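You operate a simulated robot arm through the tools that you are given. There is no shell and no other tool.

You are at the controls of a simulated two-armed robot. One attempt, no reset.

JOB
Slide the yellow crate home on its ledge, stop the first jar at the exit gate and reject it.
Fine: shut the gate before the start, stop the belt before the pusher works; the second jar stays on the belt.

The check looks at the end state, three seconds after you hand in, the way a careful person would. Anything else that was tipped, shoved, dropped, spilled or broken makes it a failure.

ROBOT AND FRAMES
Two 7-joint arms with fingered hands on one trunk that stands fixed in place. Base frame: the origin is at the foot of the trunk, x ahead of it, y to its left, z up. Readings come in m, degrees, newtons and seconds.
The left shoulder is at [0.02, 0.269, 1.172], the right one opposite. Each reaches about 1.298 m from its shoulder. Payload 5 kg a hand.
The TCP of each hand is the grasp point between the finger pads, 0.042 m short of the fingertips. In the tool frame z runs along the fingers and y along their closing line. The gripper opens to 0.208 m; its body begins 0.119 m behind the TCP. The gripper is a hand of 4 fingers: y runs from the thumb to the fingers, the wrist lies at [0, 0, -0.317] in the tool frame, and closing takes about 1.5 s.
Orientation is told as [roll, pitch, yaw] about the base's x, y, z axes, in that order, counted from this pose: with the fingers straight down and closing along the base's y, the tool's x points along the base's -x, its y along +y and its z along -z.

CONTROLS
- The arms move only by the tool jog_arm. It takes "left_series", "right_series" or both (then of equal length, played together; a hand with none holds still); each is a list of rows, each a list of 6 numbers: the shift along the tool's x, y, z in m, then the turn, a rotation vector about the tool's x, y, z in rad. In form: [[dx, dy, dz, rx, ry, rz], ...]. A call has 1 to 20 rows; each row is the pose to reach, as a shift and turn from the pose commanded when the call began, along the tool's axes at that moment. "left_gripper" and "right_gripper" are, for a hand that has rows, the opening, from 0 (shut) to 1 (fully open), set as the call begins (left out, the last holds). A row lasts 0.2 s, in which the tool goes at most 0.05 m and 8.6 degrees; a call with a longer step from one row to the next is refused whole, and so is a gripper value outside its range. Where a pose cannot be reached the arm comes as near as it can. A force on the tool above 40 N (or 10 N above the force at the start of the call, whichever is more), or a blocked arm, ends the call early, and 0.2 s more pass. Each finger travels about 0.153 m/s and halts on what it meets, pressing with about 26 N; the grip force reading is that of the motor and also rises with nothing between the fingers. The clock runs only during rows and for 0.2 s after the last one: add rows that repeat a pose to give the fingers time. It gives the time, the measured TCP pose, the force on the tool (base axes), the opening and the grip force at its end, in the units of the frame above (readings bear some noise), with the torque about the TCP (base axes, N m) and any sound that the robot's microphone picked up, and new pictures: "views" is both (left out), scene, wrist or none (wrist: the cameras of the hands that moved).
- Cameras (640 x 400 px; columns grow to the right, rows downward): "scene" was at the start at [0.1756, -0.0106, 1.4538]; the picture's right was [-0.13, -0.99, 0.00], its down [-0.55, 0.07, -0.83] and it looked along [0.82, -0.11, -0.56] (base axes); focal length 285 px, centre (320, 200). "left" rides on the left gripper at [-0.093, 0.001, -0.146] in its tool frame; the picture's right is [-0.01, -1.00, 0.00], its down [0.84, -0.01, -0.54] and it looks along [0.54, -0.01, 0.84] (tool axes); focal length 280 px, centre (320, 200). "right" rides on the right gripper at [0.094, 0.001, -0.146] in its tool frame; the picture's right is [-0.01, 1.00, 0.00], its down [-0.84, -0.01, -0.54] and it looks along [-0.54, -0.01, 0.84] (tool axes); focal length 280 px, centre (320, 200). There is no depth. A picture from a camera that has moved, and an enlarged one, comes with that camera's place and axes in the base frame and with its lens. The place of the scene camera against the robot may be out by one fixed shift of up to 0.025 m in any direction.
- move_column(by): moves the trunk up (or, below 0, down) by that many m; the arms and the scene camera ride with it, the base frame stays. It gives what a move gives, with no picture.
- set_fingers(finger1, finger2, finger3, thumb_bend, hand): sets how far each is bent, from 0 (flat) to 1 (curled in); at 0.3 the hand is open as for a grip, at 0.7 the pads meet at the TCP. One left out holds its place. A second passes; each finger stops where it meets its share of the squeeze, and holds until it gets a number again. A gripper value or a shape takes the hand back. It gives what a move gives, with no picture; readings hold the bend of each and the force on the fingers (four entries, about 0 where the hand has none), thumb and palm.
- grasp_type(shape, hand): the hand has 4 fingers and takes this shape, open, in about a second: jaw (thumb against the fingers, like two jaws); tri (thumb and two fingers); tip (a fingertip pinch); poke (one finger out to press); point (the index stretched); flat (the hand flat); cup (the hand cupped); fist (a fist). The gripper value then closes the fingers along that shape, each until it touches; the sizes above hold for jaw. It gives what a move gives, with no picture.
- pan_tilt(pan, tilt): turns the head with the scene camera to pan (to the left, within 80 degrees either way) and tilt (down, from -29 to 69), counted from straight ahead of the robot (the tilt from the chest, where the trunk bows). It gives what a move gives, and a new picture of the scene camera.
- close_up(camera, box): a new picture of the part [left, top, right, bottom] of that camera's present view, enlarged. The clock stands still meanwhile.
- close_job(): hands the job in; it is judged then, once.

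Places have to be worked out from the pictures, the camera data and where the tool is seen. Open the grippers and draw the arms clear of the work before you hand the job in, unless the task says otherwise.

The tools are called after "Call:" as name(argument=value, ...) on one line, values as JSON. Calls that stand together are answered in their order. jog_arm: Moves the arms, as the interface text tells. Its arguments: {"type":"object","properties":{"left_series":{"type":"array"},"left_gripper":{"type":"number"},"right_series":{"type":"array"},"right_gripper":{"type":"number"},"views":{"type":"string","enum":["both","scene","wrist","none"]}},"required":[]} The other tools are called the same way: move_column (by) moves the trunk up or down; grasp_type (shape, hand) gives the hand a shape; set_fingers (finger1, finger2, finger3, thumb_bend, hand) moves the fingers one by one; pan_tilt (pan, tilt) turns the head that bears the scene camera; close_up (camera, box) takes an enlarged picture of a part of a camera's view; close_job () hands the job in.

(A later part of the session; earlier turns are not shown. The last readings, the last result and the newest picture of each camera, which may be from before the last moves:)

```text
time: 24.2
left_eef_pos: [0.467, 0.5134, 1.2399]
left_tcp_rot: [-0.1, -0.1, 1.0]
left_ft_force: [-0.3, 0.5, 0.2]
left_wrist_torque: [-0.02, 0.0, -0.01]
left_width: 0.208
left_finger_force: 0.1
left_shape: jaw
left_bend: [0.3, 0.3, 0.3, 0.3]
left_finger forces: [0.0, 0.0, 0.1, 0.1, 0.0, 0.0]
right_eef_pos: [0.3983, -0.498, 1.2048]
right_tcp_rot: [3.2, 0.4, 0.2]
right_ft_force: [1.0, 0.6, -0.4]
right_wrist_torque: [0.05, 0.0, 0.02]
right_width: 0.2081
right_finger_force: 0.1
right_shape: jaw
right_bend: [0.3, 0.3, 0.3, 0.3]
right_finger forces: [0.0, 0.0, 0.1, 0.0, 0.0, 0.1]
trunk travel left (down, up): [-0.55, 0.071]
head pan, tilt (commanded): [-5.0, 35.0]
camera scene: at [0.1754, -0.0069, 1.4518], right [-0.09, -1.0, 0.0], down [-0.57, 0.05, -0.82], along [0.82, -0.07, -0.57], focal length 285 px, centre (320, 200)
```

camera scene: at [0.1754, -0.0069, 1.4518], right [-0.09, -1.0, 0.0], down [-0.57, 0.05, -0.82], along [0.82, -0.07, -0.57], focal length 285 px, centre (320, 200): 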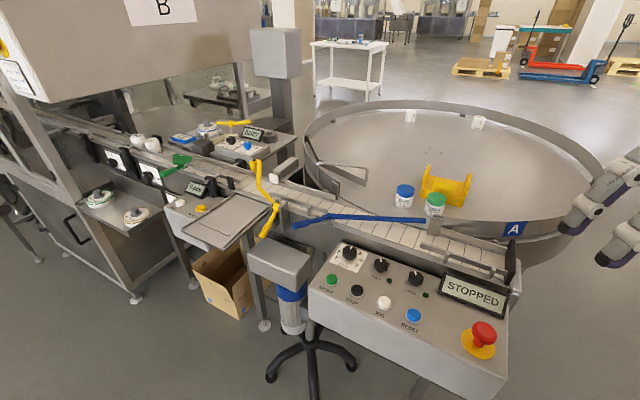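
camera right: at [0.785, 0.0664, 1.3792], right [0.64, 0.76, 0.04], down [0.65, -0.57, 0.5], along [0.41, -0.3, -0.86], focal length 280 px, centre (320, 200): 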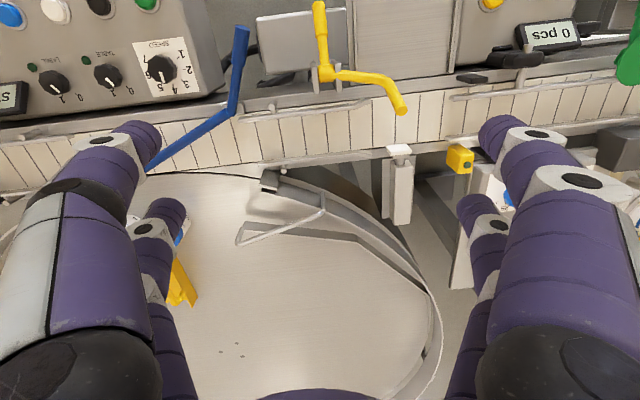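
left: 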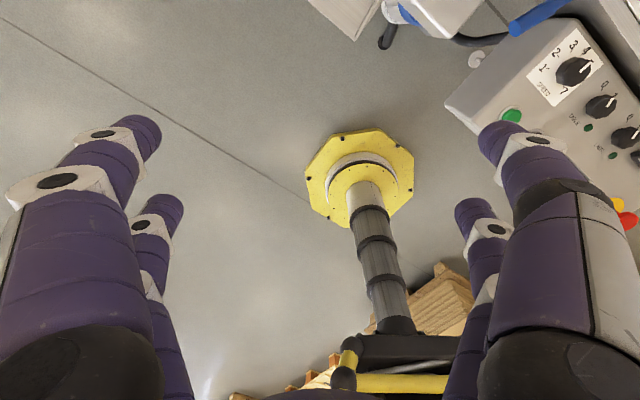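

The right arm is clear and the panel still shows STOPPED. Now I turn the left hand to the crate's angle and tilt it so the fingers point forward and down, moving towards the middle at z≈1.2 to see whether the left arm can cross freely.

Call:
jog_arm(left_series=[[-0.018, -0.045, 0, 0, 0, 0.089], [-0.036, -0.09, 0, 0, 0, 0.178], [-0.054, -0.135, 0, 0, 0, 0.267], [-0.072, -0.18, 0, 0, 0, 0.356], [-0.09, -0.225, 0, 0, 0, 0.445], [-0.108, -0.27, 0, 0, 0, 0.534], [-0.127, -0.3155, 0, 0, 0, 0.623]], views="none")

Call:
jog_arm(left_series=[[-0.032, -0.021, 0.007, 0, -0.125, 0], [-0.064, -0.042, 0.014, 0, -0.25, 0], [-0.096, -0.063, 0.021, 0, -0.375, 0], [-0.128, -0.084, 0.028, 0, -0.5, 0], [-0.16, -0.105, 0.035, 0, -0.625, 0], [-0.192, -0.126, 0.042, 0, -0.75, 0], [-0.224, -0.149, 0.05, 0, -0.873, 0]], views="both")

```text
time: 25.8
left_eef_pos: [0.6038, 0.1971, 1.2395]
left_tcp_rot: [0.0, 0.1, -34.8]
left_ft_force: [0.8, -0.8, -0.6]
left_wrist_torque: [0.16, 0.02, 0.0]
left_width: 0.2081
left_finger_force: 0.0
left_shape: jaw
left_bend: [0.3, 0.3, 0.3, 0.3]
left_finger forces: [0.0, 0.0, 0.1, 0.0, 0.0, 0.0]
right_eef_pos: [0.3995, -0.5005, 1.2031]
right_tcp_rot: [3.3, 0.5, 0.2]
right_ft_force: [0.7, -2.0, -0.8]
right_wrist_torque: [0.23, 0.06, -0.02]
right_width: 0.2079
right_finger_force: 0.0
right_shape: jaw
right_bend: [0.3, 0.3, 0.3, 0.3]
right_finger forces: [0.0, 0.0, 0.1, 0.0, 0.1, 0.0]
trunk travel left (down, up): [-0.55, 0.071]
head pan, tilt (commanded): [-5.0, 35.0]
```

```text
time: 27.4
left_eef_pos: [0.7004, -0.0497, 1.1888]
left_tcp_rot: [0.2, -50.1, -34.6]
left_ft_force: [0.3, 0.0, 0.9]
left_wrist_torque: [0.05, 0.1, 0.05]
left_width: 0.2078
left_finger_force: 0.1
left_shape: jaw
left_bend: [0.3, 0.3, 0.3, 0.3]
left_finger forces: [0.0, 0.0, 0.0, 0.1, 0.1, 0.0]
right_eef_pos: [0.3984, -0.4985, 1.2044]
right_tcp_rot: [3.2, 0.4, 0.2]
right_ft_force: [0.1, -0.3, -0.4]
right_wrist_torque: [0.07, 0.04, 0.04]
right_width: 0.2079
right_finger_force: 0.0
right_shape: jaw
right_bend: [0.3, 0.3, 0.3, 0.3]
right_finger forces: [0.1, 0.1, 0.1, 0.1, 0.1, 0.0]
trunk travel left (down, up): [-0.55, 0.071]
head pan, tilt (commanded): [-5.0, 35.0]
camera scene: at [0.1757, -0.0078, 1.4517], right [-0.09, -1.0, 0.0], down [-0.57, 0.05, -0.82], along [0.82, -0.07, -0.57], focal length 285 px, centre (320, 200)
camera left: at [0.6581, -0.0195, 1.3544], right [-0.56, -0.83, 0.01], down [-0.79, 0.53, -0.3], along [0.24, -0.18, -0.95], focal length 280 px, centre (320, 200)
```

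scene: 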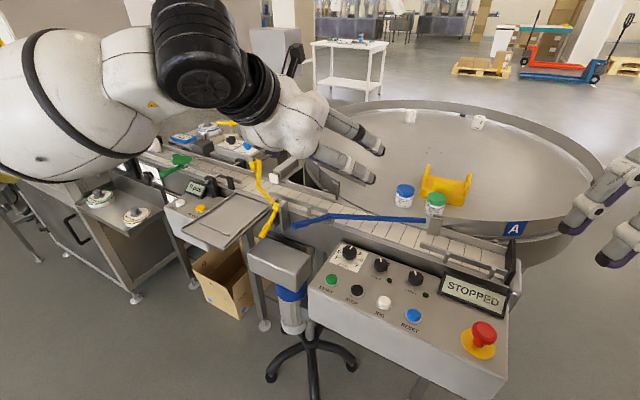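
left: 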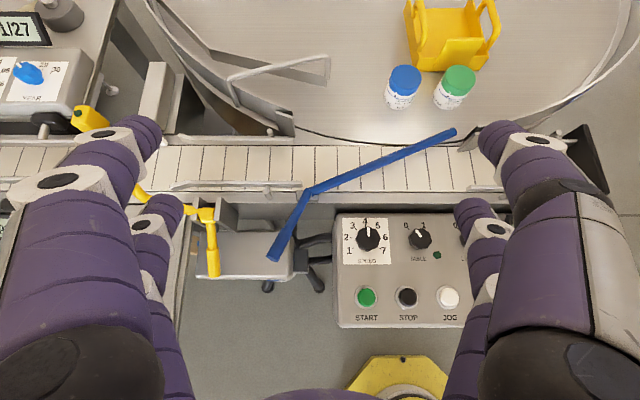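

The left arm crosses freely and its camera is now square to the belt; the crate's edges are parallel to the picture axes, so yaw -34.6° matches it. I'll enlarge the crate, jars, and the gate/ledge in this view to measure them.

Call:
close_up(camera="left", box=[360, 0, 560, 125])

Call:
close_up(camera="left", box=[330, 200, 490, 340])

Call:
close_up(camera="left", box=[140, 100, 340, 290])

```text
3.20 times, centred on (460, 62) of left
camera zoom: at [0.6581, -0.0195, 1.3544], right [-0.56, -0.83, 0.01], down [-0.79, 0.53, -0.3], along [0.24, -0.18, -0.95], focal length 897 px, centre (-128, 640)
```

zoom: 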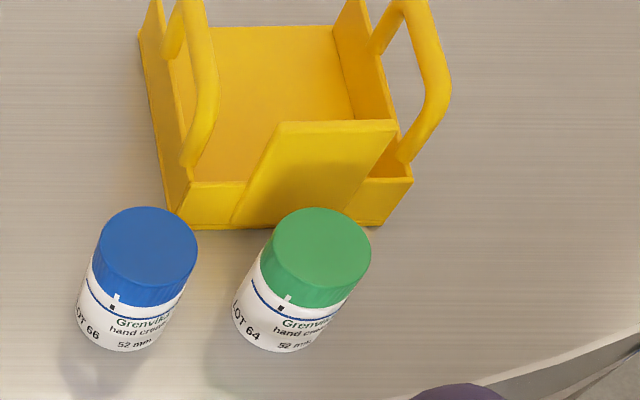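

```text
2.86 times, centred on (410, 270) of left
camera zoom: at [0.6581, -0.0195, 1.3544], right [-0.56, -0.83, 0.01], down [-0.79, 0.53, -0.3], along [0.24, -0.18, -0.95], focal length 801 px, centre (63, 0)
```

zoom: 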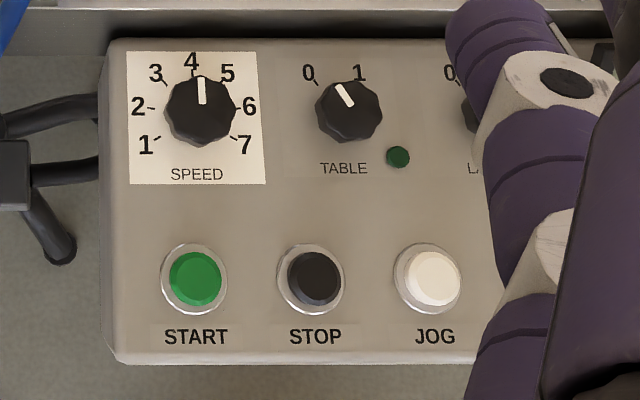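

```text
2.11 times, centred on (240, 195) of left
camera zoom: at [0.6581, -0.0195, 1.3544], right [-0.56, -0.83, 0.01], down [-0.79, 0.53, -0.3], along [0.24, -0.18, -0.95], focal length 590 px, centre (488, 210)
```

zoom: 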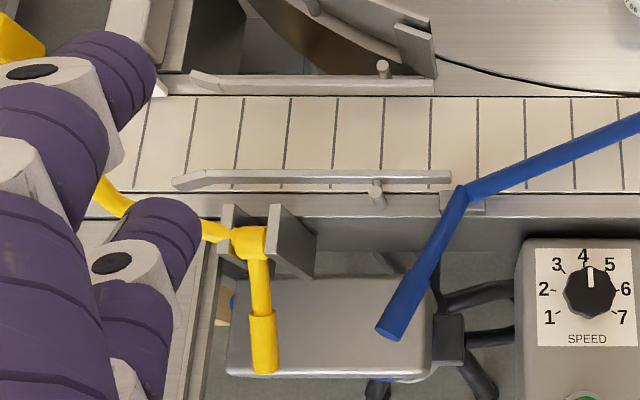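

Measured: crate about 0.126 m wide, 0.155 m long, centre ≈ (0.912, -0.494), handle bars at z≈1.0; jars stand ~0.15 m on its near side. The left hand can straddle both handles with this tilt, so I fly to a point above the crate at z≈1.12.

Call:
jog_arm(left_series=[[-0.0201, -0.0223, 0.0337, 0, 0, 0], [-0.0402, -0.0446, 0.0674, 0, 0, 0], [-0.0603, -0.0669, 0.1012, 0, 0, 0], [-0.0804, -0.0892, 0.1349, 0, 0, 0], [-0.1005, -0.1115, 0.1686, 0, 0, 0], [-0.1205, -0.1337, 0.2023, 0, 0, 0], [-0.1406, -0.156, 0.236, 0, 0, 0], [-0.1607, -0.1783, 0.2697, 0, 0, 0], [-0.1808, -0.2006, 0.3035, 0, 0, 0], [-0.2009, -0.2229, 0.3372, 0, 0, 0], [-0.221, -0.2452, 0.3709, 0, 0, 0]], views="both")

```text
time: 30.0
left_eef_pos: [0.9684, -0.3281, 1.1526]
left_tcp_rot: [-2.7, -51.0, -26.1]
left_ft_force: [0.1, 0.9, 0.2]
left_wrist_torque: [-0.05, -0.01, -0.02]
left_width: 0.208
left_finger_force: 0.0
left_shape: jaw
left_bend: [0.3, 0.3, 0.3, 0.3]
left_finger forces: [0.1, 0.1, 0.1, 0.0, 0.0, 0.0]
left hand out of reach, approached as far as the arm can: row 10, 11
right_eef_pos: [0.3992, -0.4962, 1.2045]
right_tcp_rot: [3.0, 0.5, 0.4]
right_ft_force: [0.4, 1.2, 1.5]
right_wrist_torque: [-0.16, 0.03, 0.01]
right_width: 0.2078
right_finger_force: 0.1
right_shape: jaw
right_bend: [0.3, 0.3, 0.3, 0.3]
right_finger forces: [0.0, 0.0, 0.1, 0.0, 0.1, 0.0]
trunk travel left (down, up): [-0.55, 0.071]
head pan, tilt (commanded): [-5.0, 35.0]
stopped in row 11 (left hand): the arm was blocked; the commanded pose is now the measured one
camera scene: at [0.1753, -0.0055, 1.4519], right [-0.09, -1.0, 0.0], down [-0.57, 0.05, -0.82], along [0.82, -0.07, -0.57], focal length 285 px, centre (320, 200)
camera left: at [0.9217, -0.2972, 1.3187], right [-0.46, -0.89, 0.04], down [-0.85, 0.43, -0.32], along [0.26, -0.18, -0.95], focal length 280 px, centre (320, 200)
```

scene: 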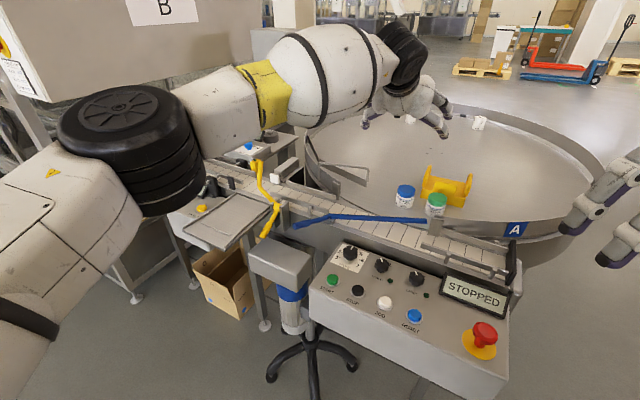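
left: 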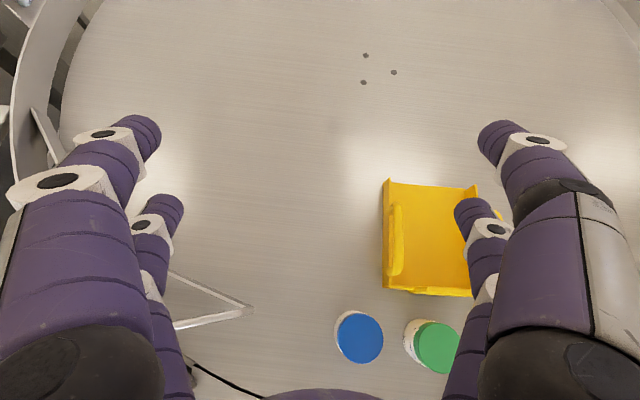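

The left arm reaches its limit short of the crate (about (0.97, -0.33)). So I'll do it in two stages: the right hand moves the crate a little left on the table, and the left hand then carries it to the ledge. First I bring the left hand back the way it came.

Call:
jog_arm(left_series=[[0.0213, 0.0261, -0.0333, 0, 0, 0], [0.0426, 0.0523, -0.0666, 0, 0, 0], [0.0639, 0.0784, -0.0999, 0, 0, 0], [0.0852, 0.1046, -0.1331, 0, 0, 0], [0.1065, 0.1307, -0.1664, 0, 0, 0], [0.1278, 0.1569, -0.1997, 0, 0, 0], [0.1492, 0.183, -0.233, 0, 0, 0], [0.1705, 0.2091, -0.2663, 0, 0, 0], [0.1918, 0.2353, -0.2996, 0, 0, 0], [0.2131, 0.2614, -0.3329, 0, 0, 0], [0.2344, 0.2876, -0.3661, 0, 0, 0], [0.2557, 0.3137, -0.3994, 0, 0, 0], [0.277, 0.3399, -0.4327, 0, 0, 0], [0.2983, 0.366, -0.466, 0, 0, 0]], views="both")

```text
time: 33.0
left_eef_pos: [0.6547, 0.2503, 1.2066]
left_tcp_rot: [-2.4, -51.0, -26.7]
left_ft_force: [-0.6, -0.3, -0.1]
left_wrist_torque: [-0.07, -0.01, -0.02]
left_width: 0.2078
left_finger_force: 0.2
left_shape: jaw
left_bend: [0.3, 0.3, 0.3, 0.3]
left_finger forces: [0.0, 0.0, 0.0, 0.0, 0.0, 0.0]
right_eef_pos: [0.3971, -0.4986, 1.2058]
right_tcp_rot: [3.1, 0.4, 0.3]
right_ft_force: [-1.3, 0.9, -0.3]
right_wrist_torque: [-0.16, -0.11, -0.01]
right_width: 0.208
right_finger_force: 0.1
right_shape: jaw
right_bend: [0.3, 0.3, 0.3, 0.3]
right_finger forces: [0.0, 0.1, 0.0, 0.0, 0.0, 0.0]
trunk travel left (down, up): [-0.55, 0.071]
head pan, tilt (commanded): [-5.0, 35.0]
camera scene: at [0.1749, -0.0058, 1.452], right [-0.09, -1.0, 0.0], down [-0.57, 0.05, -0.82], along [0.82, -0.07, -0.57], focal length 285 px, centre (320, 200)
camera left: at [0.6081, 0.2804, 1.3712], right [-0.47, -0.88, 0.04], down [-0.84, 0.43, -0.32], along [0.26, -0.18, -0.95], focal length 280 px, centre (320, 200)
```

scene: 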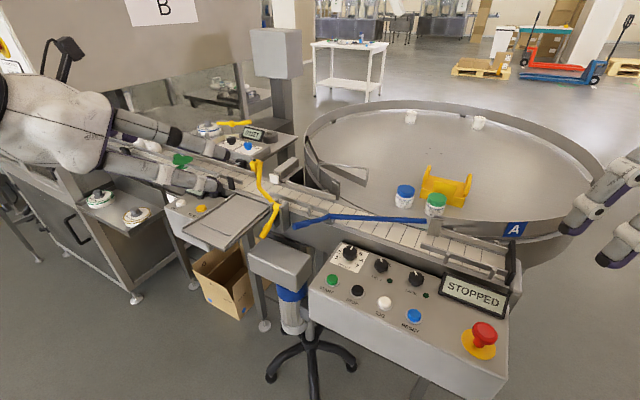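
left: 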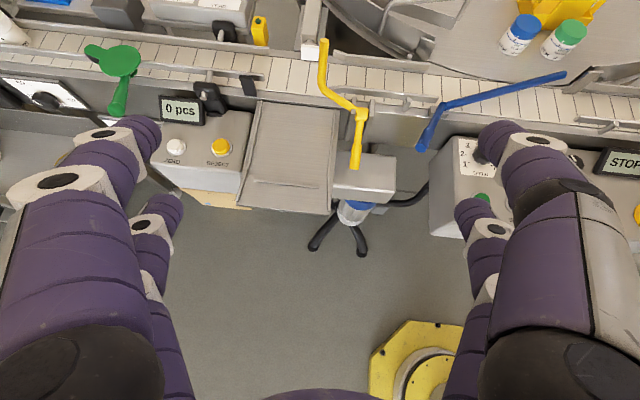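

This left view shows the ledge, counter console, gate and green lever very well. I enlarge it to measure the ledge and see how the crate must sit.

Call:
close_up(camera="left", box=[140, 40, 400, 220])

Call:
close_up(camera="left", box=[220, 80, 380, 220])

Call:
close_up(camera="left", box=[0, 0, 240, 130])

```text
2.22 times, centred on (270, 130) of left
camera zoom: at [0.6081, 0.2804, 1.3712], right [-0.47, -0.88, 0.04], down [-0.84, 0.43, -0.32], along [0.26, -0.18, -0.95], focal length 623 px, centre (431, 356)
```

zoom: 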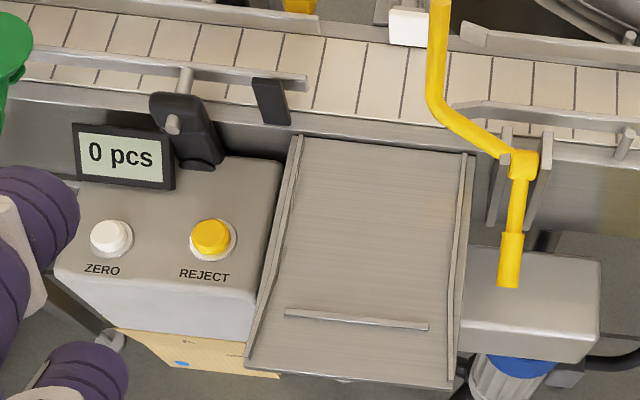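

```text
2.86 times, centred on (300, 150) of left
camera zoom: at [0.6081, 0.2804, 1.3712], right [-0.47, -0.88, 0.04], down [-0.84, 0.43, -0.32], along [0.26, -0.18, -0.95], focal length 801 px, centre (377, 343)
```

zoom: 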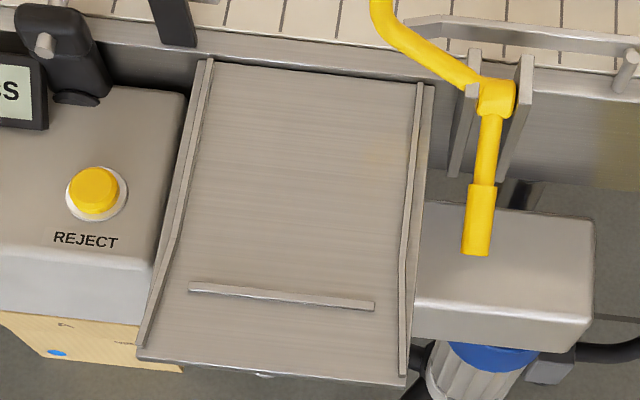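

```text
2.67 times, centred on (120, 65) of left
camera zoom: at [0.6081, 0.2804, 1.3712], right [-0.47, -0.88, 0.04], down [-0.84, 0.43, -0.32], along [0.26, -0.18, -0.95], focal length 748 px, centre (853, 560)
```

zoom: 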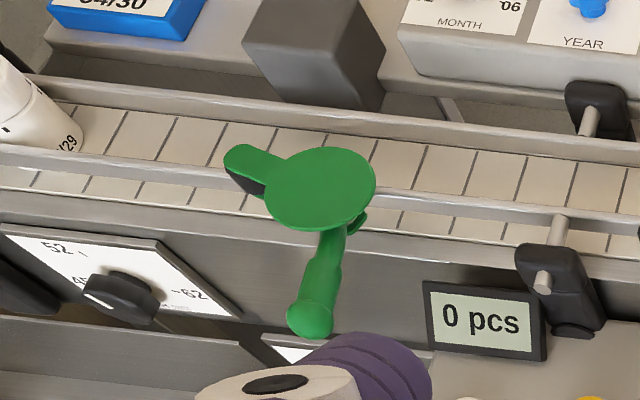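

The ledge has flared side rails at the near end (a funnel), a low catch bar near the front edge, and the belt frame at its far end, so the crate's home is pushed towards the belt with its open side facing it. Now the right hand turns to the crate's angle with a slight forward tilt and goes above the crate.

Call:
jog_arm(right_series=[[-0.042, 0.008, 0, 0.009, 0, 0.1027], [-0.084, 0.016, 0, 0.018, 0, 0.2054], [-0.126, 0.024, 0, 0.027, 0, 0.308], [-0.168, 0.032, 0, 0.036, 0, 0.411], [-0.21, 0.04, 0, 0.045, 0, 0.5135], [-0.253, 0.049, 0, 0.054, 0, 0.616]], views="none")

Call:
jog_arm(right_series=[[-0.04, 0.019, 0.01, 0, -0.058, 0], [-0.08, 0.038, 0.02, 0, -0.116, 0], [-0.12, 0.057, 0.03, 0, -0.174, 0], [-0.16, 0.076, 0.045, 0, -0.233, 0], [-0.2, 0.095, 0.057, 0, -0.291, 0], [-0.24, 0.114, 0.07, 0, -0.349, 0]], views="both")

```text
time: 34.4
left_eef_pos: [0.6544, 0.2496, 1.2053]
left_tcp_rot: [-2.4, -50.9, -26.6]
left_ft_force: [1.2, -0.1, -1.2]
left_wrist_torque: [-0.05, 0.03, -0.08]
left_width: 0.2081
left_finger_force: 0.1
left_shape: jaw
left_bend: [0.3, 0.3, 0.3, 0.3]
left_finger forces: [0.0, 0.0, 0.1, 0.1, 0.0, 0.0]
right_eef_pos: [0.6518, -0.4497, 1.2035]
right_tcp_rot: [-0.7, 1.1, -35.1]
right_ft_force: [0.8, 0.6, -0.6]
right_wrist_torque: [-0.05, 0.07, 0.0]
right_width: 0.208
right_finger_force: 0.0
right_shape: jaw
right_bend: [0.3, 0.3, 0.3, 0.3]
right_finger forces: [0.0, 0.0, 0.0, 0.1, 0.1, 0.0]
trunk travel left (down, up): [-0.55, 0.071]
head pan, tilt (commanded): [-5.0, 35.0]
```

```text
time: 35.8
left_eef_pos: [0.6559, 0.2501, 1.206]
left_tcp_rot: [-2.4, -50.9, -26.5]
left_ft_force: [0.3, 0.7, 0.4]
left_wrist_torque: [-0.02, -0.01, -0.04]
left_width: 0.2078
left_finger_force: 0.0
left_shape: jaw
left_bend: [0.3, 0.3, 0.3, 0.3]
left_finger forces: [0.1, 0.1, 0.0, 0.0, 0.0, 0.1]
right_eef_pos: [0.9125, -0.4924, 1.13]
right_tcp_rot: [-0.7, -18.9, -34.9]
right_ft_force: [0.6, -0.1, 0.7]
right_wrist_torque: [0.05, 0.06, -0.01]
right_width: 0.208
right_finger_force: 0.0
right_shape: jaw
right_bend: [0.3, 0.3, 0.3, 0.3]
right_finger forces: [0.0, 0.1, 0.0, 0.1, 0.1, 0.0]
trunk travel left (down, up): [-0.55, 0.071]
head pan, tilt (commanded): [-5.0, 35.0]
camera scene: at [0.1763, -0.0066, 1.4516], right [-0.09, -1.0, 0.0], down [-0.57, 0.05, -0.82], along [0.82, -0.07, -0.57], focal length 285 px, centre (320, 200)
camera right: at [0.8024, -0.4117, 1.2376], right [0.59, 0.81, -0.01], down [0.51, -0.36, 0.78], along [0.63, -0.46, -0.62], focal length 280 px, centre (320, 200)
```

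scene: 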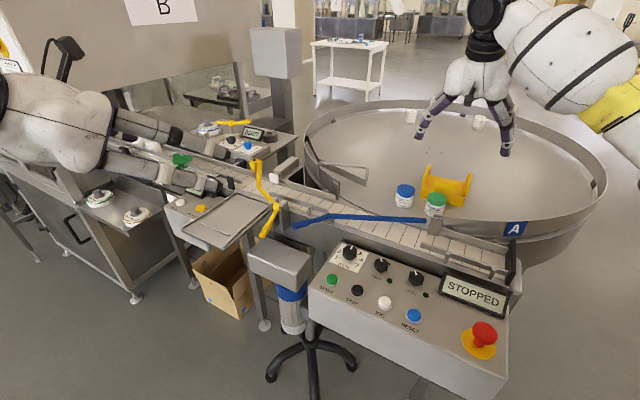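
right: 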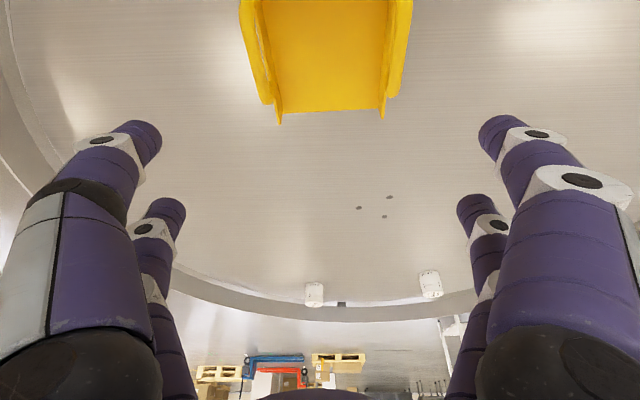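

The hand is above the crate, with the crate near the picture's centre line and its direction matching the hand. I enlarge the view to check centring and height before descending.

Call:
close_up(camera="right", box=[200, 0, 440, 150])

Call:
close_up(camera="scene", box=[380, 80, 560, 220])

Call:
close_up(camera="left", box=[440, 0, 640, 125])

```text
2.67 times, centred on (320, 75) of right
camera zoom: at [0.8024, -0.4117, 1.2376], right [0.59, 0.81, -0.01], down [0.51, -0.36, 0.78], along [0.63, -0.46, -0.62], focal length 748 px, centre (320, 533)
```

zoom: 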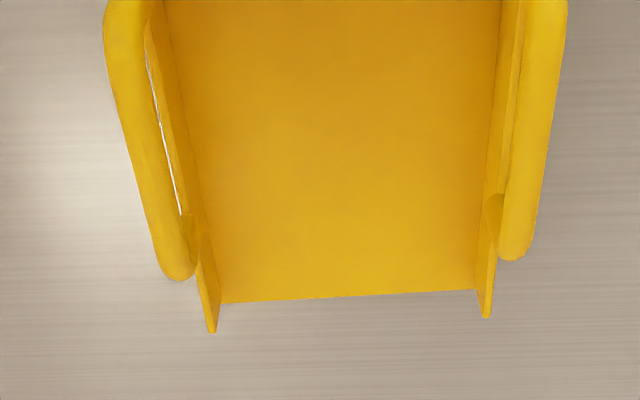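

```text
2.86 times, centred on (470, 150) of scene
camera zoom: at [0.1763, -0.0066, 1.4516], right [-0.09, -1.0, 0.0], down [-0.57, 0.05, -0.82], along [0.82, -0.07, -0.57], focal length 815 px, centre (-109, 343)
```

zoom: 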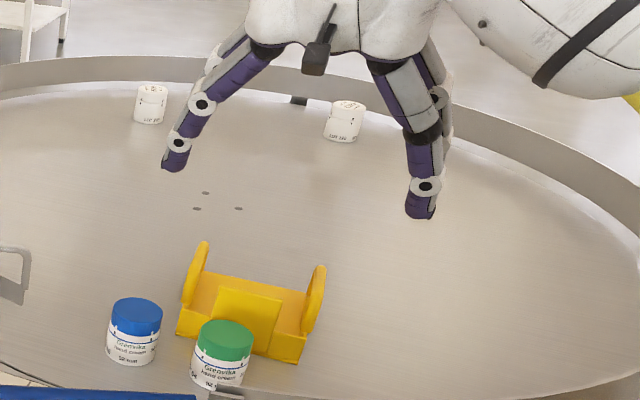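

```text
3.20 times, centred on (540, 62) of left
camera zoom: at [0.6099, 0.2791, 1.3706], right [-0.47, -0.88, 0.04], down [-0.84, 0.43, -0.31], along [0.26, -0.18, -0.95], focal length 897 px, centre (-384, 640)
```

zoom: 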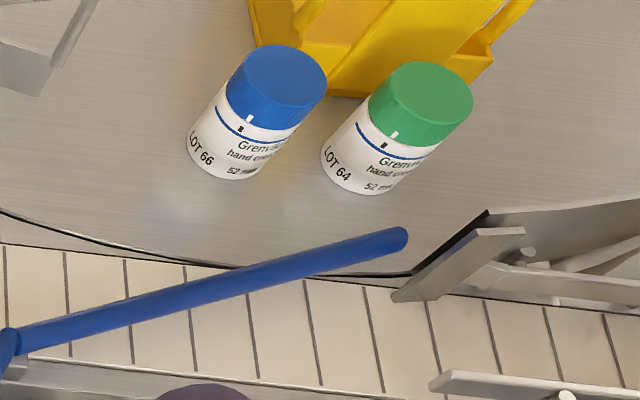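

The crate is turned about 3° from the hand and lies ~1 cm to the hand's left/front; I correct both while descending partway to z≈1.03, fingers straddling the handles.

Call:
jog_arm(right_series=[[0.0085, 0.0027, 0.032, -0.006, 0, -0.016], [0.017, 0.0054, 0.0645, -0.012, 0, -0.033], [0.0256, 0.008, 0.097, -0.017, 0, -0.049]], views="both")

Call:
close_up(camera="scene", box=[380, 100, 540, 220])

```text
time: 36.6
left_eef_pos: [0.6555, 0.2474, 1.2063]
left_tcp_rot: [-2.3, -50.9, -26.7]
left_ft_force: [0.5, -0.1, -1.0]
left_wrist_torque: [0.05, 0.0, -0.01]
left_width: 0.2082
left_finger_force: 0.0
left_shape: jaw
left_bend: [0.3, 0.3, 0.3, 0.3]
left_finger forces: [0.1, 0.0, 0.1, 0.0, 0.0, 0.1]
right_eef_pos: [0.9204, -0.4891, 1.0277]
right_tcp_rot: [-0.4, -18.6, -31.9]
right_ft_force: [-0.1, -1.3, 0.4]
right_wrist_torque: [0.1, 0.08, -0.02]
right_width: 0.2076
right_finger_force: 0.1
right_shape: jaw
right_bend: [0.3, 0.3, 0.3, 0.3]
right_finger forces: [0.0, 0.0, 0.0, 0.0, 0.0, 0.0]
trunk travel left (down, up): [-0.55, 0.071]
head pan, tilt (commanded): [-5.0, 35.0]
camera scene: at [0.1763, -0.0074, 1.4515], right [-0.09, -1.0, 0.0], down [-0.57, 0.05, -0.82], along [0.82, -0.07, -0.57], focal length 285 px, centre (320, 200)
camera right: at [0.8059, -0.4157, 1.1358], right [0.54, 0.84, 0.0], down [0.53, -0.34, 0.78], along [0.65, -0.43, -0.63], focal length 280 px, centre (320, 200)
```

scene: 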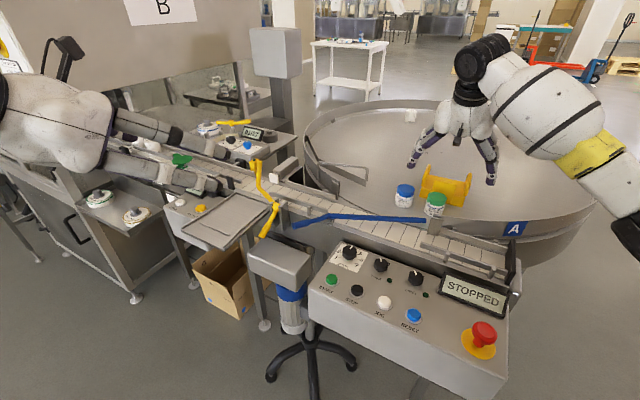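
right: 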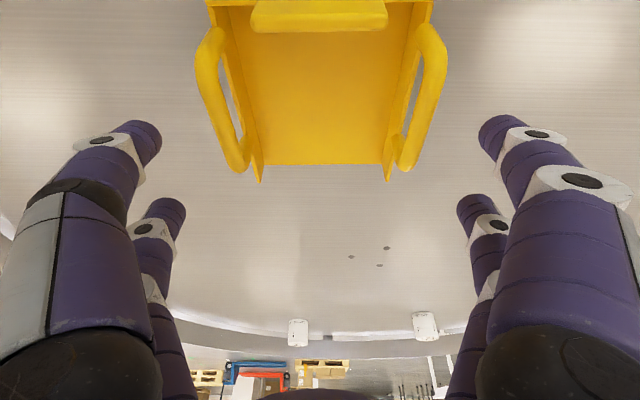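

```text
3.33 times, centred on (460, 160) of scene
camera zoom: at [0.1763, -0.0074, 1.4515], right [-0.09, -1.0, 0.0], down [-0.57, 0.05, -0.82], along [0.82, -0.07, -0.57], focal length 951 px, centre (-147, 333)
```

zoom: 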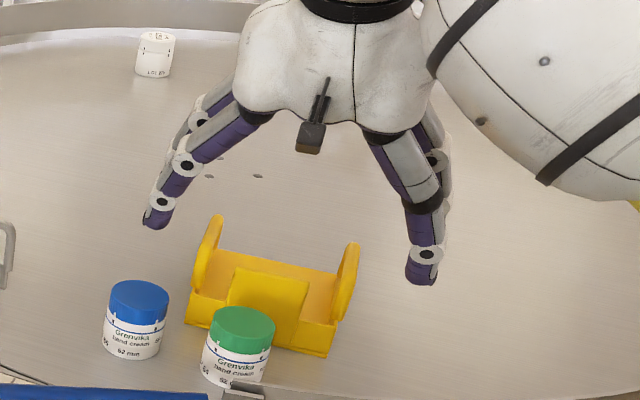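

The crate is now square and centred in the hand's view (centre column ≈325). I lower straight down to z≈0.975 so the pads face the handle bars, then look before closing.

Call:
jog_arm(right_series=[[0.0085, 0, 0.0251, 0, 0, 0], [0.0169, 0, 0.0502, 0, 0, 0], [0.0169, 0, 0.0502, 0, 0, 0]], views="both")

Call:
close_up(camera="scene", box=[380, 100, 540, 220])

```text
time: 37.4
left_eef_pos: [0.654, 0.2489, 1.2071]
left_tcp_rot: [-2.3, -51.1, -26.6]
left_ft_force: [-0.4, 0.1, 0.1]
left_wrist_torque: [0.03, -0.05, 0.0]
left_width: 0.2079
left_finger_force: 0.1
left_shape: jaw
left_bend: [0.3, 0.3, 0.3, 0.3]
left_finger forces: [0.0, 0.0, 0.0, 0.1, 0.0, 0.0]
right_eef_pos: [0.9191, -0.4899, 0.9749]
right_tcp_rot: [-0.5, -18.7, -31.9]
right_ft_force: [0.0, -0.4, -0.8]
right_wrist_torque: [0.04, -0.01, -0.04]
right_width: 0.208
right_finger_force: 0.0
right_shape: jaw
right_bend: [0.3, 0.3, 0.3, 0.3]
right_finger forces: [0.0, 0.0, 0.1, 0.1, 0.1, 0.0]
trunk travel left (down, up): [-0.55, 0.071]
head pan, tilt (commanded): [-5.0, 35.0]
camera scene: at [0.1751, -0.007, 1.4519], right [-0.09, -1.0, 0.0], down [-0.57, 0.05, -0.82], along [0.82, -0.07, -0.57], focal length 285 px, centre (320, 200)
camera right: at [0.8052, -0.4163, 1.0837], right [0.54, 0.84, 0.0], down [0.53, -0.34, 0.78], along [0.65, -0.43, -0.62], focal length 280 px, centre (320, 200)
```

scene: 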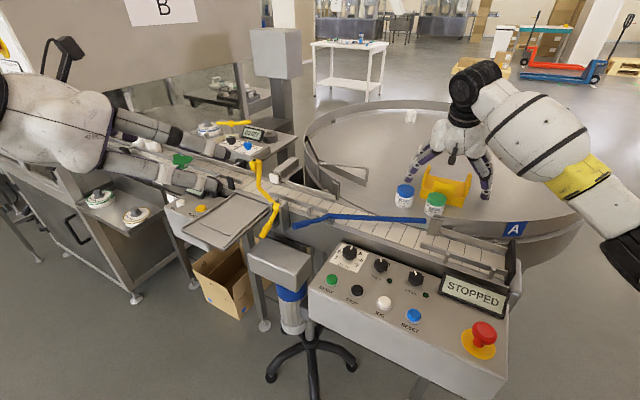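
right: 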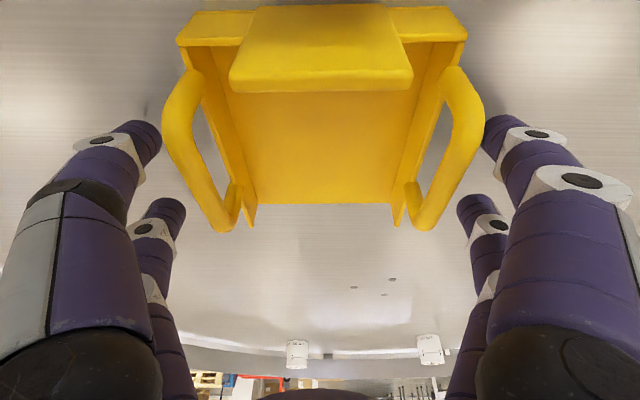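

```text
3.33 times, centred on (460, 160) of scene
camera zoom: at [0.1751, -0.007, 1.4519], right [-0.09, -1.0, 0.0], down [-0.57, 0.05, -0.82], along [0.82, -0.07, -0.57], focal length 951 px, centre (-147, 333)
```

zoom: 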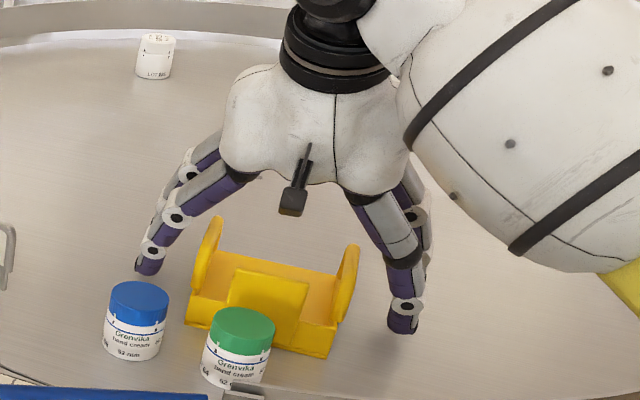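

Fingers stand on both sides of the handle bars, clear of the jars. I close the right hand on the handles, holding position.

Call:
jog_arm(right_series=[[0, 0, 0, 0, 0, 0], [0, 0, 0, 0, 0, 0], [0, 0, 0, 0, 0, 0], [0, 0, 0, 0, 0, 0], [0, 0, 0, 0, 0, 0], [0, 0, 0, 0, 0, 0], [0, 0, 0, 0, 0, 0]], right_gripper=0.3, views="both")

Call:
close_up(camera="scene", box=[380, 100, 540, 220])

```text
time: 39.0
left_eef_pos: [0.6553, 0.2475, 1.206]
left_tcp_rot: [-2.4, -51.1, -26.6]
left_ft_force: [-0.1, 0.6, -0.5]
left_wrist_torque: [-0.02, 0.02, 0.02]
left_width: 0.2083
left_finger_force: 0.1
left_shape: jaw
left_bend: [0.3, 0.3, 0.3, 0.3]
left_finger forces: [0.1, 0.1, 0.0, 0.0, 0.0, 0.0]
right_eef_pos: [0.9203, -0.491, 0.9755]
right_tcp_rot: [-0.4, -18.8, -31.9]
right_ft_force: [-0.4, 0.1, 0.0]
right_wrist_torque: [-0.19, -0.1, -0.01]
right_width: 0.1208
right_finger_force: 26.4
right_shape: jaw
right_bend: [0.33, 0.72, 0.72, 0.7]
right_finger forces: [23.5, 21.5, 20.3, 0.1, 23.8, 0.0]
trunk travel left (down, up): [-0.55, 0.071]
head pan, tilt (commanded): [-5.0, 35.0]
camera scene: at [0.1754, -0.0069, 1.4518], right [-0.09, -1.0, 0.0], down [-0.57, 0.05, -0.82], along [0.82, -0.07, -0.57], focal length 285 px, centre (320, 200)
camera right: at [0.8054, -0.4162, 1.0836], right [0.54, 0.84, 0.0], down [0.53, -0.34, 0.78], along [0.65, -0.43, -0.62], focal length 280 px, centre (320, 200)
```

scene: 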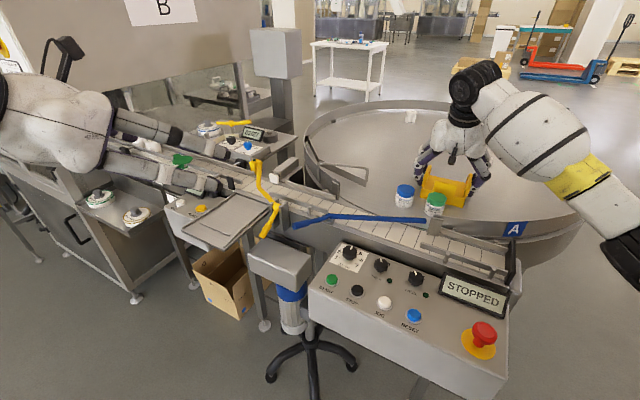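
right: 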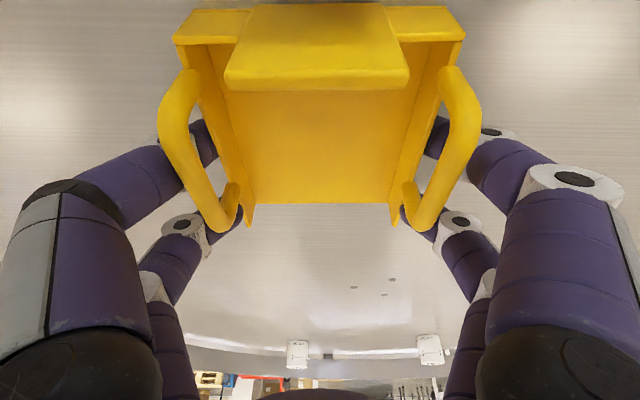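

```text
3.33 times, centred on (460, 160) of scene
camera zoom: at [0.1754, -0.0069, 1.4518], right [-0.09, -1.0, 0.0], down [-0.57, 0.05, -0.82], along [0.82, -0.07, -0.57], focal length 951 px, centre (-147, 333)
```

zoom: 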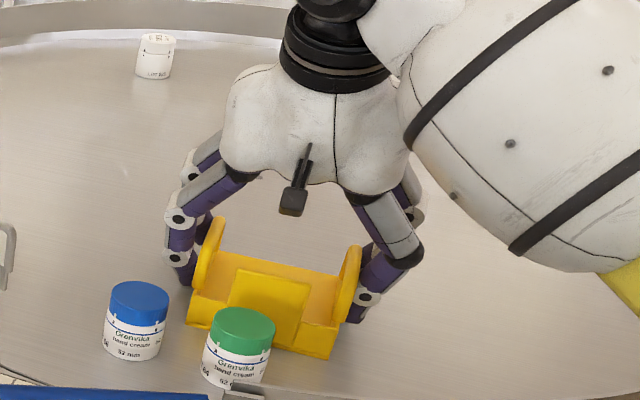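

Contact on all fingers (~21–24 N each), width 0.121 m. I lift straight up 6 cm and check that the crate comes level.

Call:
jog_arm(right_series=[[-0.0032, 0, -0.0095, 0, 0, 0], [-0.0096, 0, -0.0285, 0, 0, 0], [-0.0191, 0, -0.0569, 0, 0, 0], [-0.0191, 0, -0.0569, 0, 0, 0]], views="both")

Call:
close_up(camera="scene", box=[380, 100, 540, 220])

```text
time: 40.0
left_eef_pos: [0.6543, 0.2482, 1.2063]
left_tcp_rot: [-2.3, -50.9, -26.6]
left_ft_force: [0.9, 0.0, -0.4]
left_wrist_torque: [0.0, 0.01, 0.0]
left_width: 0.2079
left_finger_force: 0.1
left_shape: jaw
left_bend: [0.3, 0.3, 0.3, 0.3]
left_finger forces: [0.0, 0.1, 0.1, 0.1, 0.1, 0.0]
right_eef_pos: [0.9222, -0.492, 1.0359]
right_tcp_rot: [-0.6, -18.7, -31.9]
right_ft_force: [1.1, 0.2, -2.3]
right_wrist_torque: [0.0, -0.08, 0.01]
right_width: 0.1206
right_finger_force: 26.2
right_shape: jaw
right_bend: [0.33, 0.72, 0.72, 0.7]
right_finger forces: [23.5, 21.1, 19.4, 0.0, 23.9, 0.1]
trunk travel left (down, up): [-0.55, 0.071]
head pan, tilt (commanded): [-5.0, 35.0]
camera scene: at [0.1759, -0.0072, 1.4516], right [-0.09, -1.0, 0.0], down [-0.57, 0.05, -0.82], along [0.82, -0.07, -0.57], focal length 285 px, centre (320, 200)
camera right: at [0.8071, -0.418, 1.1428], right [0.54, 0.84, 0.0], down [0.53, -0.34, 0.78], along [0.65, -0.43, -0.63], focal length 280 px, centre (320, 200)
```

scene: 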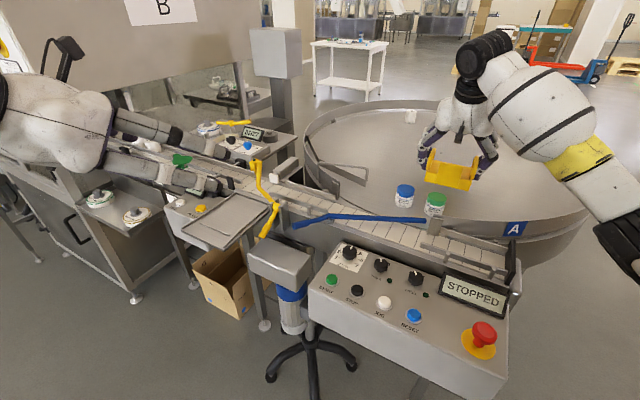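
right: 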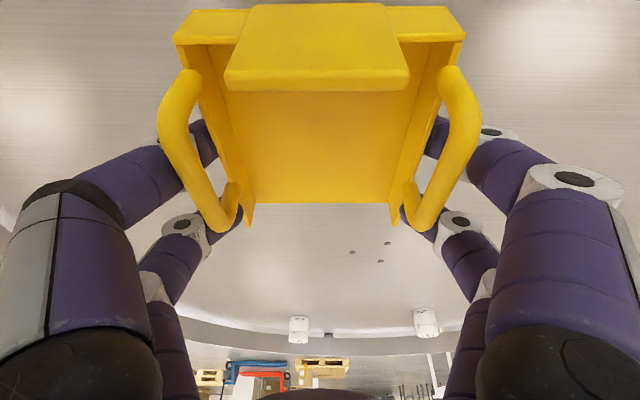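

```text
3.33 times, centred on (460, 160) of scene
camera zoom: at [0.1759, -0.0072, 1.4516], right [-0.09, -1.0, 0.0], down [-0.57, 0.05, -0.82], along [0.82, -0.07, -0.57], focal length 951 px, centre (-147, 333)
```

zoom: 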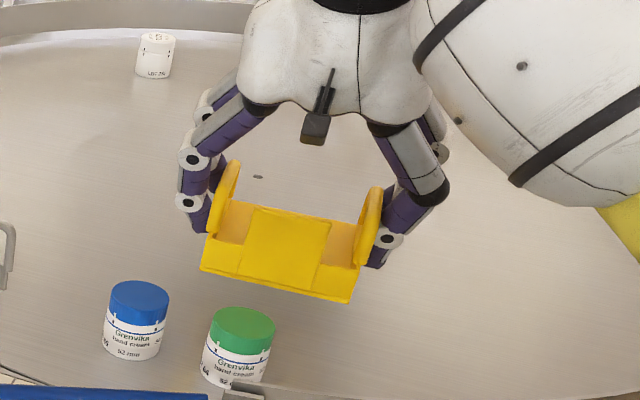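

The crate is held firmly and level (about 2.3 N). I'll clear the left arm to the left, then try whether the right arm with this tilt can carry the crate over to the ledge directly.

Call:
jog_arm(left_series=[[0.0194, 0.0216, -0.0352, 0, 0, 0], [0.0388, 0.0432, -0.0704, 0, 0, 0], [0.0581, 0.0649, -0.1056, 0, 0, 0], [0.0775, 0.0865, -0.1408, 0, 0, 0], [0.0969, 0.1081, -0.176, 0, 0, 0], [0.1163, 0.1297, -0.2112, 0, 0, 0], [0.1356, 0.1514, -0.2464, 0, 0, 0], [0.155, 0.173, -0.2816, 0, 0, 0]], views="none")

Call:
jog_arm(right_series=[[-0.0128, 0, -0.0379, 0, 0, 0], [-0.0255, 0, -0.0758, 0, 0, 0], [-0.0382, 0, -0.1138, 0, 0, 0]], views="scene")

```text
time: 41.8
left_eef_pos: [0.4608, 0.5563, 1.2573]
left_tcp_rot: [-2.4, -51.0, -26.7]
left_ft_force: [1.5, -0.1, -0.3]
left_wrist_torque: [-0.05, 0.0, -0.07]
left_width: 0.208
left_finger_force: 0.1
left_shape: jaw
left_bend: [0.3, 0.3, 0.3, 0.3]
left_finger forces: [0.1, 0.1, 0.0, 0.0, 0.0, 0.0]
right_eef_pos: [0.9197, -0.4925, 1.0356]
right_tcp_rot: [-0.6, -18.6, -31.9]
right_ft_force: [0.6, -0.1, -2.7]
right_wrist_torque: [-0.07, -0.03, 0.0]
right_width: 0.1207
right_finger_force: 26.1
right_shape: jaw
right_bend: [0.33, 0.72, 0.72, 0.7]
right_finger forces: [23.4, 21.1, 19.3, 0.1, 23.9, 0.0]
trunk travel left (down, up): [-0.55, 0.071]
head pan, tilt (commanded): [-5.0, 35.0]
```

```text
time: 42.6
left_eef_pos: [0.4597, 0.5562, 1.2571]
left_tcp_rot: [-2.5, -51.0, -26.6]
left_ft_force: [-1.6, 0.5, -1.3]
left_wrist_torque: [-0.12, -0.11, -0.05]
left_width: 0.2079
left_finger_force: 0.0
left_shape: jaw
left_bend: [0.3, 0.3, 0.3, 0.3]
left_finger forces: [0.0, 0.1, 0.0, 0.0, 0.1, 0.0]
right_eef_pos: [0.9207, -0.4888, 1.1554]
right_tcp_rot: [-0.5, -18.8, -31.8]
right_ft_force: [-0.3, 1.3, -2.0]
right_wrist_torque: [-0.27, -0.12, -0.02]
right_width: 0.1202
right_finger_force: 26.1
right_shape: jaw
right_bend: [0.33, 0.72, 0.72, 0.7]
right_finger forces: [23.7, 21.0, 19.2, 0.1, 24.0, 0.1]
trunk travel left (down, up): [-0.55, 0.071]
head pan, tilt (commanded): [-5.0, 35.0]
camera scene: at [0.1745, -0.0055, 1.452], right [-0.09, -1.0, 0.0], down [-0.57, 0.05, -0.82], along [0.82, -0.07, -0.57], focal length 285 px, centre (320, 200)
```

scene: 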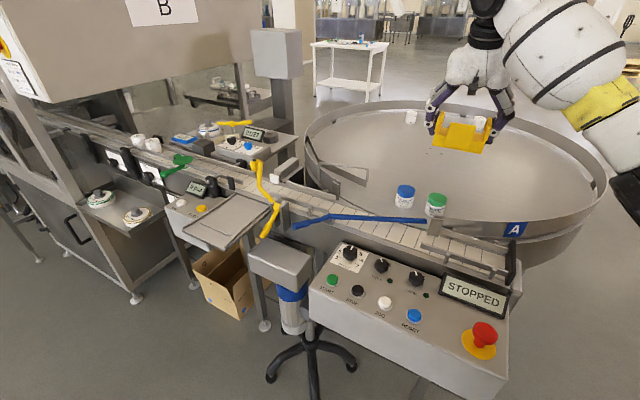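

The crate is high (bottom ≈1.09) and everything is clear. I carry it leftwards with the right arm, along the near side of the belt, to about (0.72, 0.0, 1.14).

Call:
jog_arm(right_series=[[0.0341, 0.0259, -0.0107, 0, 0, 0], [0.0681, 0.0518, -0.0214, 0, 0, 0], [0.1022, 0.0778, -0.0321, 0, 0, 0], [0.1362, 0.1037, -0.0428, 0, 0, 0], [0.1703, 0.1296, -0.0535, 0, 0, 0], [0.2044, 0.1555, -0.0642, 0, 0, 0], [0.2384, 0.1814, -0.0749, 0, 0, 0], [0.2725, 0.2073, -0.0856, 0, 0, 0], [0.3065, 0.2333, -0.0963, 0, 0, 0], [0.3406, 0.2592, -0.107, 0, 0, 0], [0.3746, 0.2851, -0.1177, 0, 0, 0], [0.4087, 0.311, -0.1284, 0, 0, 0]], views="both")

```text
time: 45.2
left_eef_pos: [0.4607, 0.5559, 1.2575]
left_tcp_rot: [-2.5, -51.0, -26.6]
left_ft_force: [0.4, 0.1, 0.4]
left_wrist_torque: [-0.14, -0.06, -0.05]
left_width: 0.2081
left_finger_force: 0.2
left_shape: jaw
left_bend: [0.3, 0.3, 0.3, 0.3]
left_finger forces: [0.1, 0.1, 0.0, 0.0, 0.0, 0.0]
right_eef_pos: [0.7208, 0.0034, 1.1442]
right_tcp_rot: [-0.6, -18.9, -32.0]
right_ft_force: [-0.5, 1.4, -2.3]
right_wrist_torque: [-0.12, -0.07, 0.01]
right_width: 0.1199
right_finger_force: 26.0
right_shape: jaw
right_bend: [0.33, 0.72, 0.72, 0.7]
right_finger forces: [23.5, 20.9, 19.1, 0.0, 23.9, 0.0]
trunk travel left (down, up): [-0.55, 0.071]
head pan, tilt (commanded): [-5.0, 35.0]
camera scene: at [0.175, -0.0056, 1.4519], right [-0.09, -1.0, 0.0], down [-0.57, 0.05, -0.82], along [0.82, -0.07, -0.57], focal length 285 px, centre (320, 200)
camera right: at [0.6064, 0.0775, 1.2513], right [0.54, 0.84, 0.0], down [0.53, -0.34, 0.78], along [0.65, -0.43, -0.62], focal length 280 px, centre (320, 200)
```

scene: 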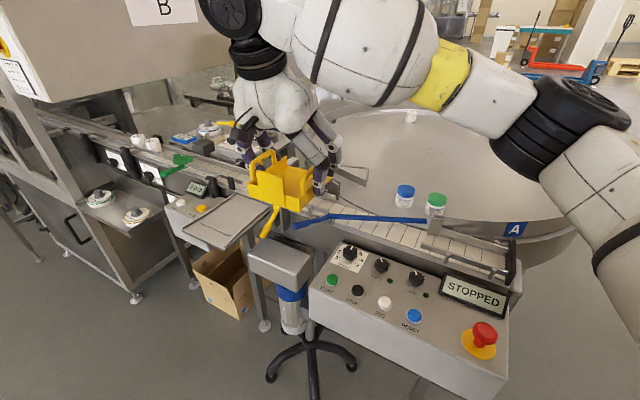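
right: 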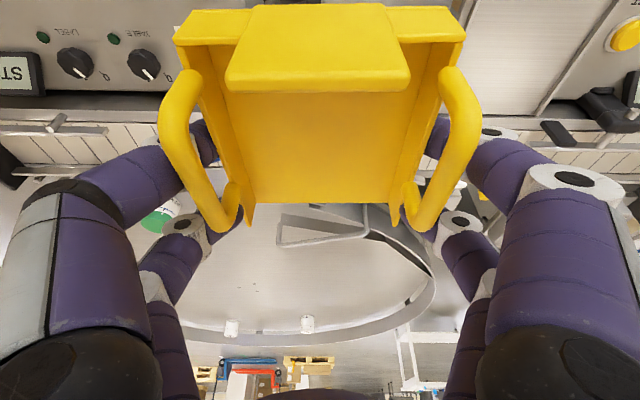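

The right arm carries it without trouble so far. I go on left to about (0.74, 0.18), still high.

Call:
jog_arm(right_series=[[0.0147, 0.0327, -0.005, 0, 0, 0], [0.0295, 0.0654, -0.01, 0, 0, 0], [0.0442, 0.0981, -0.015, 0, 0, 0], [0.059, 0.1308, -0.02, 0, 0, 0], [0.0737, 0.1635, -0.025, 0, 0, 0]], views="both")

```text
time: 46.4
left_eef_pos: [0.4607, 0.5556, 1.258]
left_tcp_rot: [-2.4, -50.9, -26.5]
left_ft_force: [0.3, -0.1, -0.4]
left_wrist_torque: [-0.04, -0.04, 0.01]
left_width: 0.208
left_finger_force: 0.1
left_shape: jaw
left_bend: [0.3, 0.3, 0.3, 0.3]
left_finger forces: [0.1, 0.0, 0.0, 0.0, 0.0, 0.1]
right_eef_pos: [0.7559, 0.1694, 1.1412]
right_tcp_rot: [-0.6, -18.5, -32.7]
right_ft_force: [0.6, 0.1, -2.2]
right_wrist_torque: [-0.1, -0.05, -0.02]
right_width: 0.1201
right_finger_force: 25.9
right_shape: jaw
right_bend: [0.33, 0.72, 0.72, 0.7]
right_finger forces: [23.8, 21.0, 19.3, 0.0, 24.1, 0.1]
trunk travel left (down, up): [-0.55, 0.071]
head pan, tilt (commanded): [-5.0, 35.0]
camera scene: at [0.1759, -0.0065, 1.4517], right [-0.09, -1.0, 0.0], down [-0.57, 0.05, -0.82], along [0.82, -0.07, -0.57], focal length 285 px, centre (320, 200)
camera right: at [0.6424, 0.2457, 1.2501], right [0.55, 0.83, 0.0], down [0.52, -0.34, 0.78], along [0.65, -0.43, -0.63], focal length 280 px, centre (320, 200)
```

scene: 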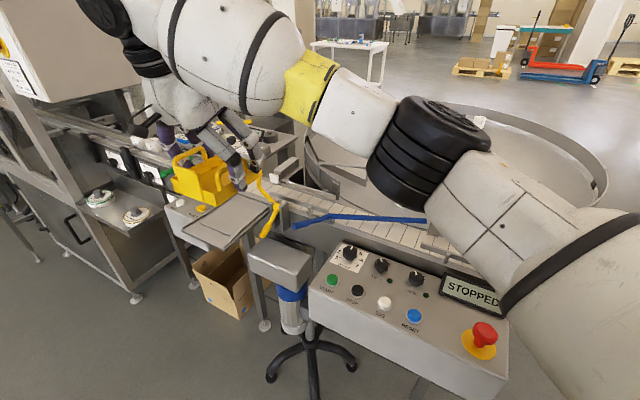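
right: 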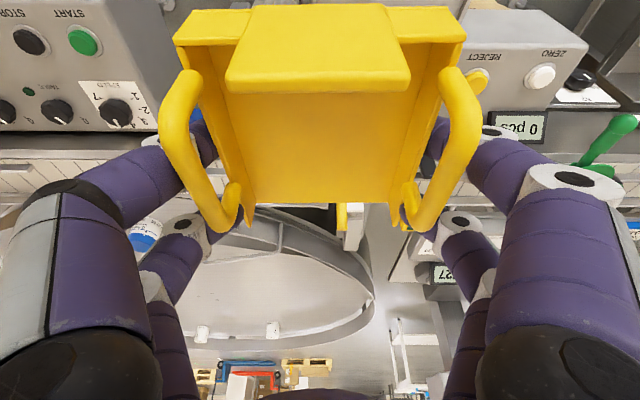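

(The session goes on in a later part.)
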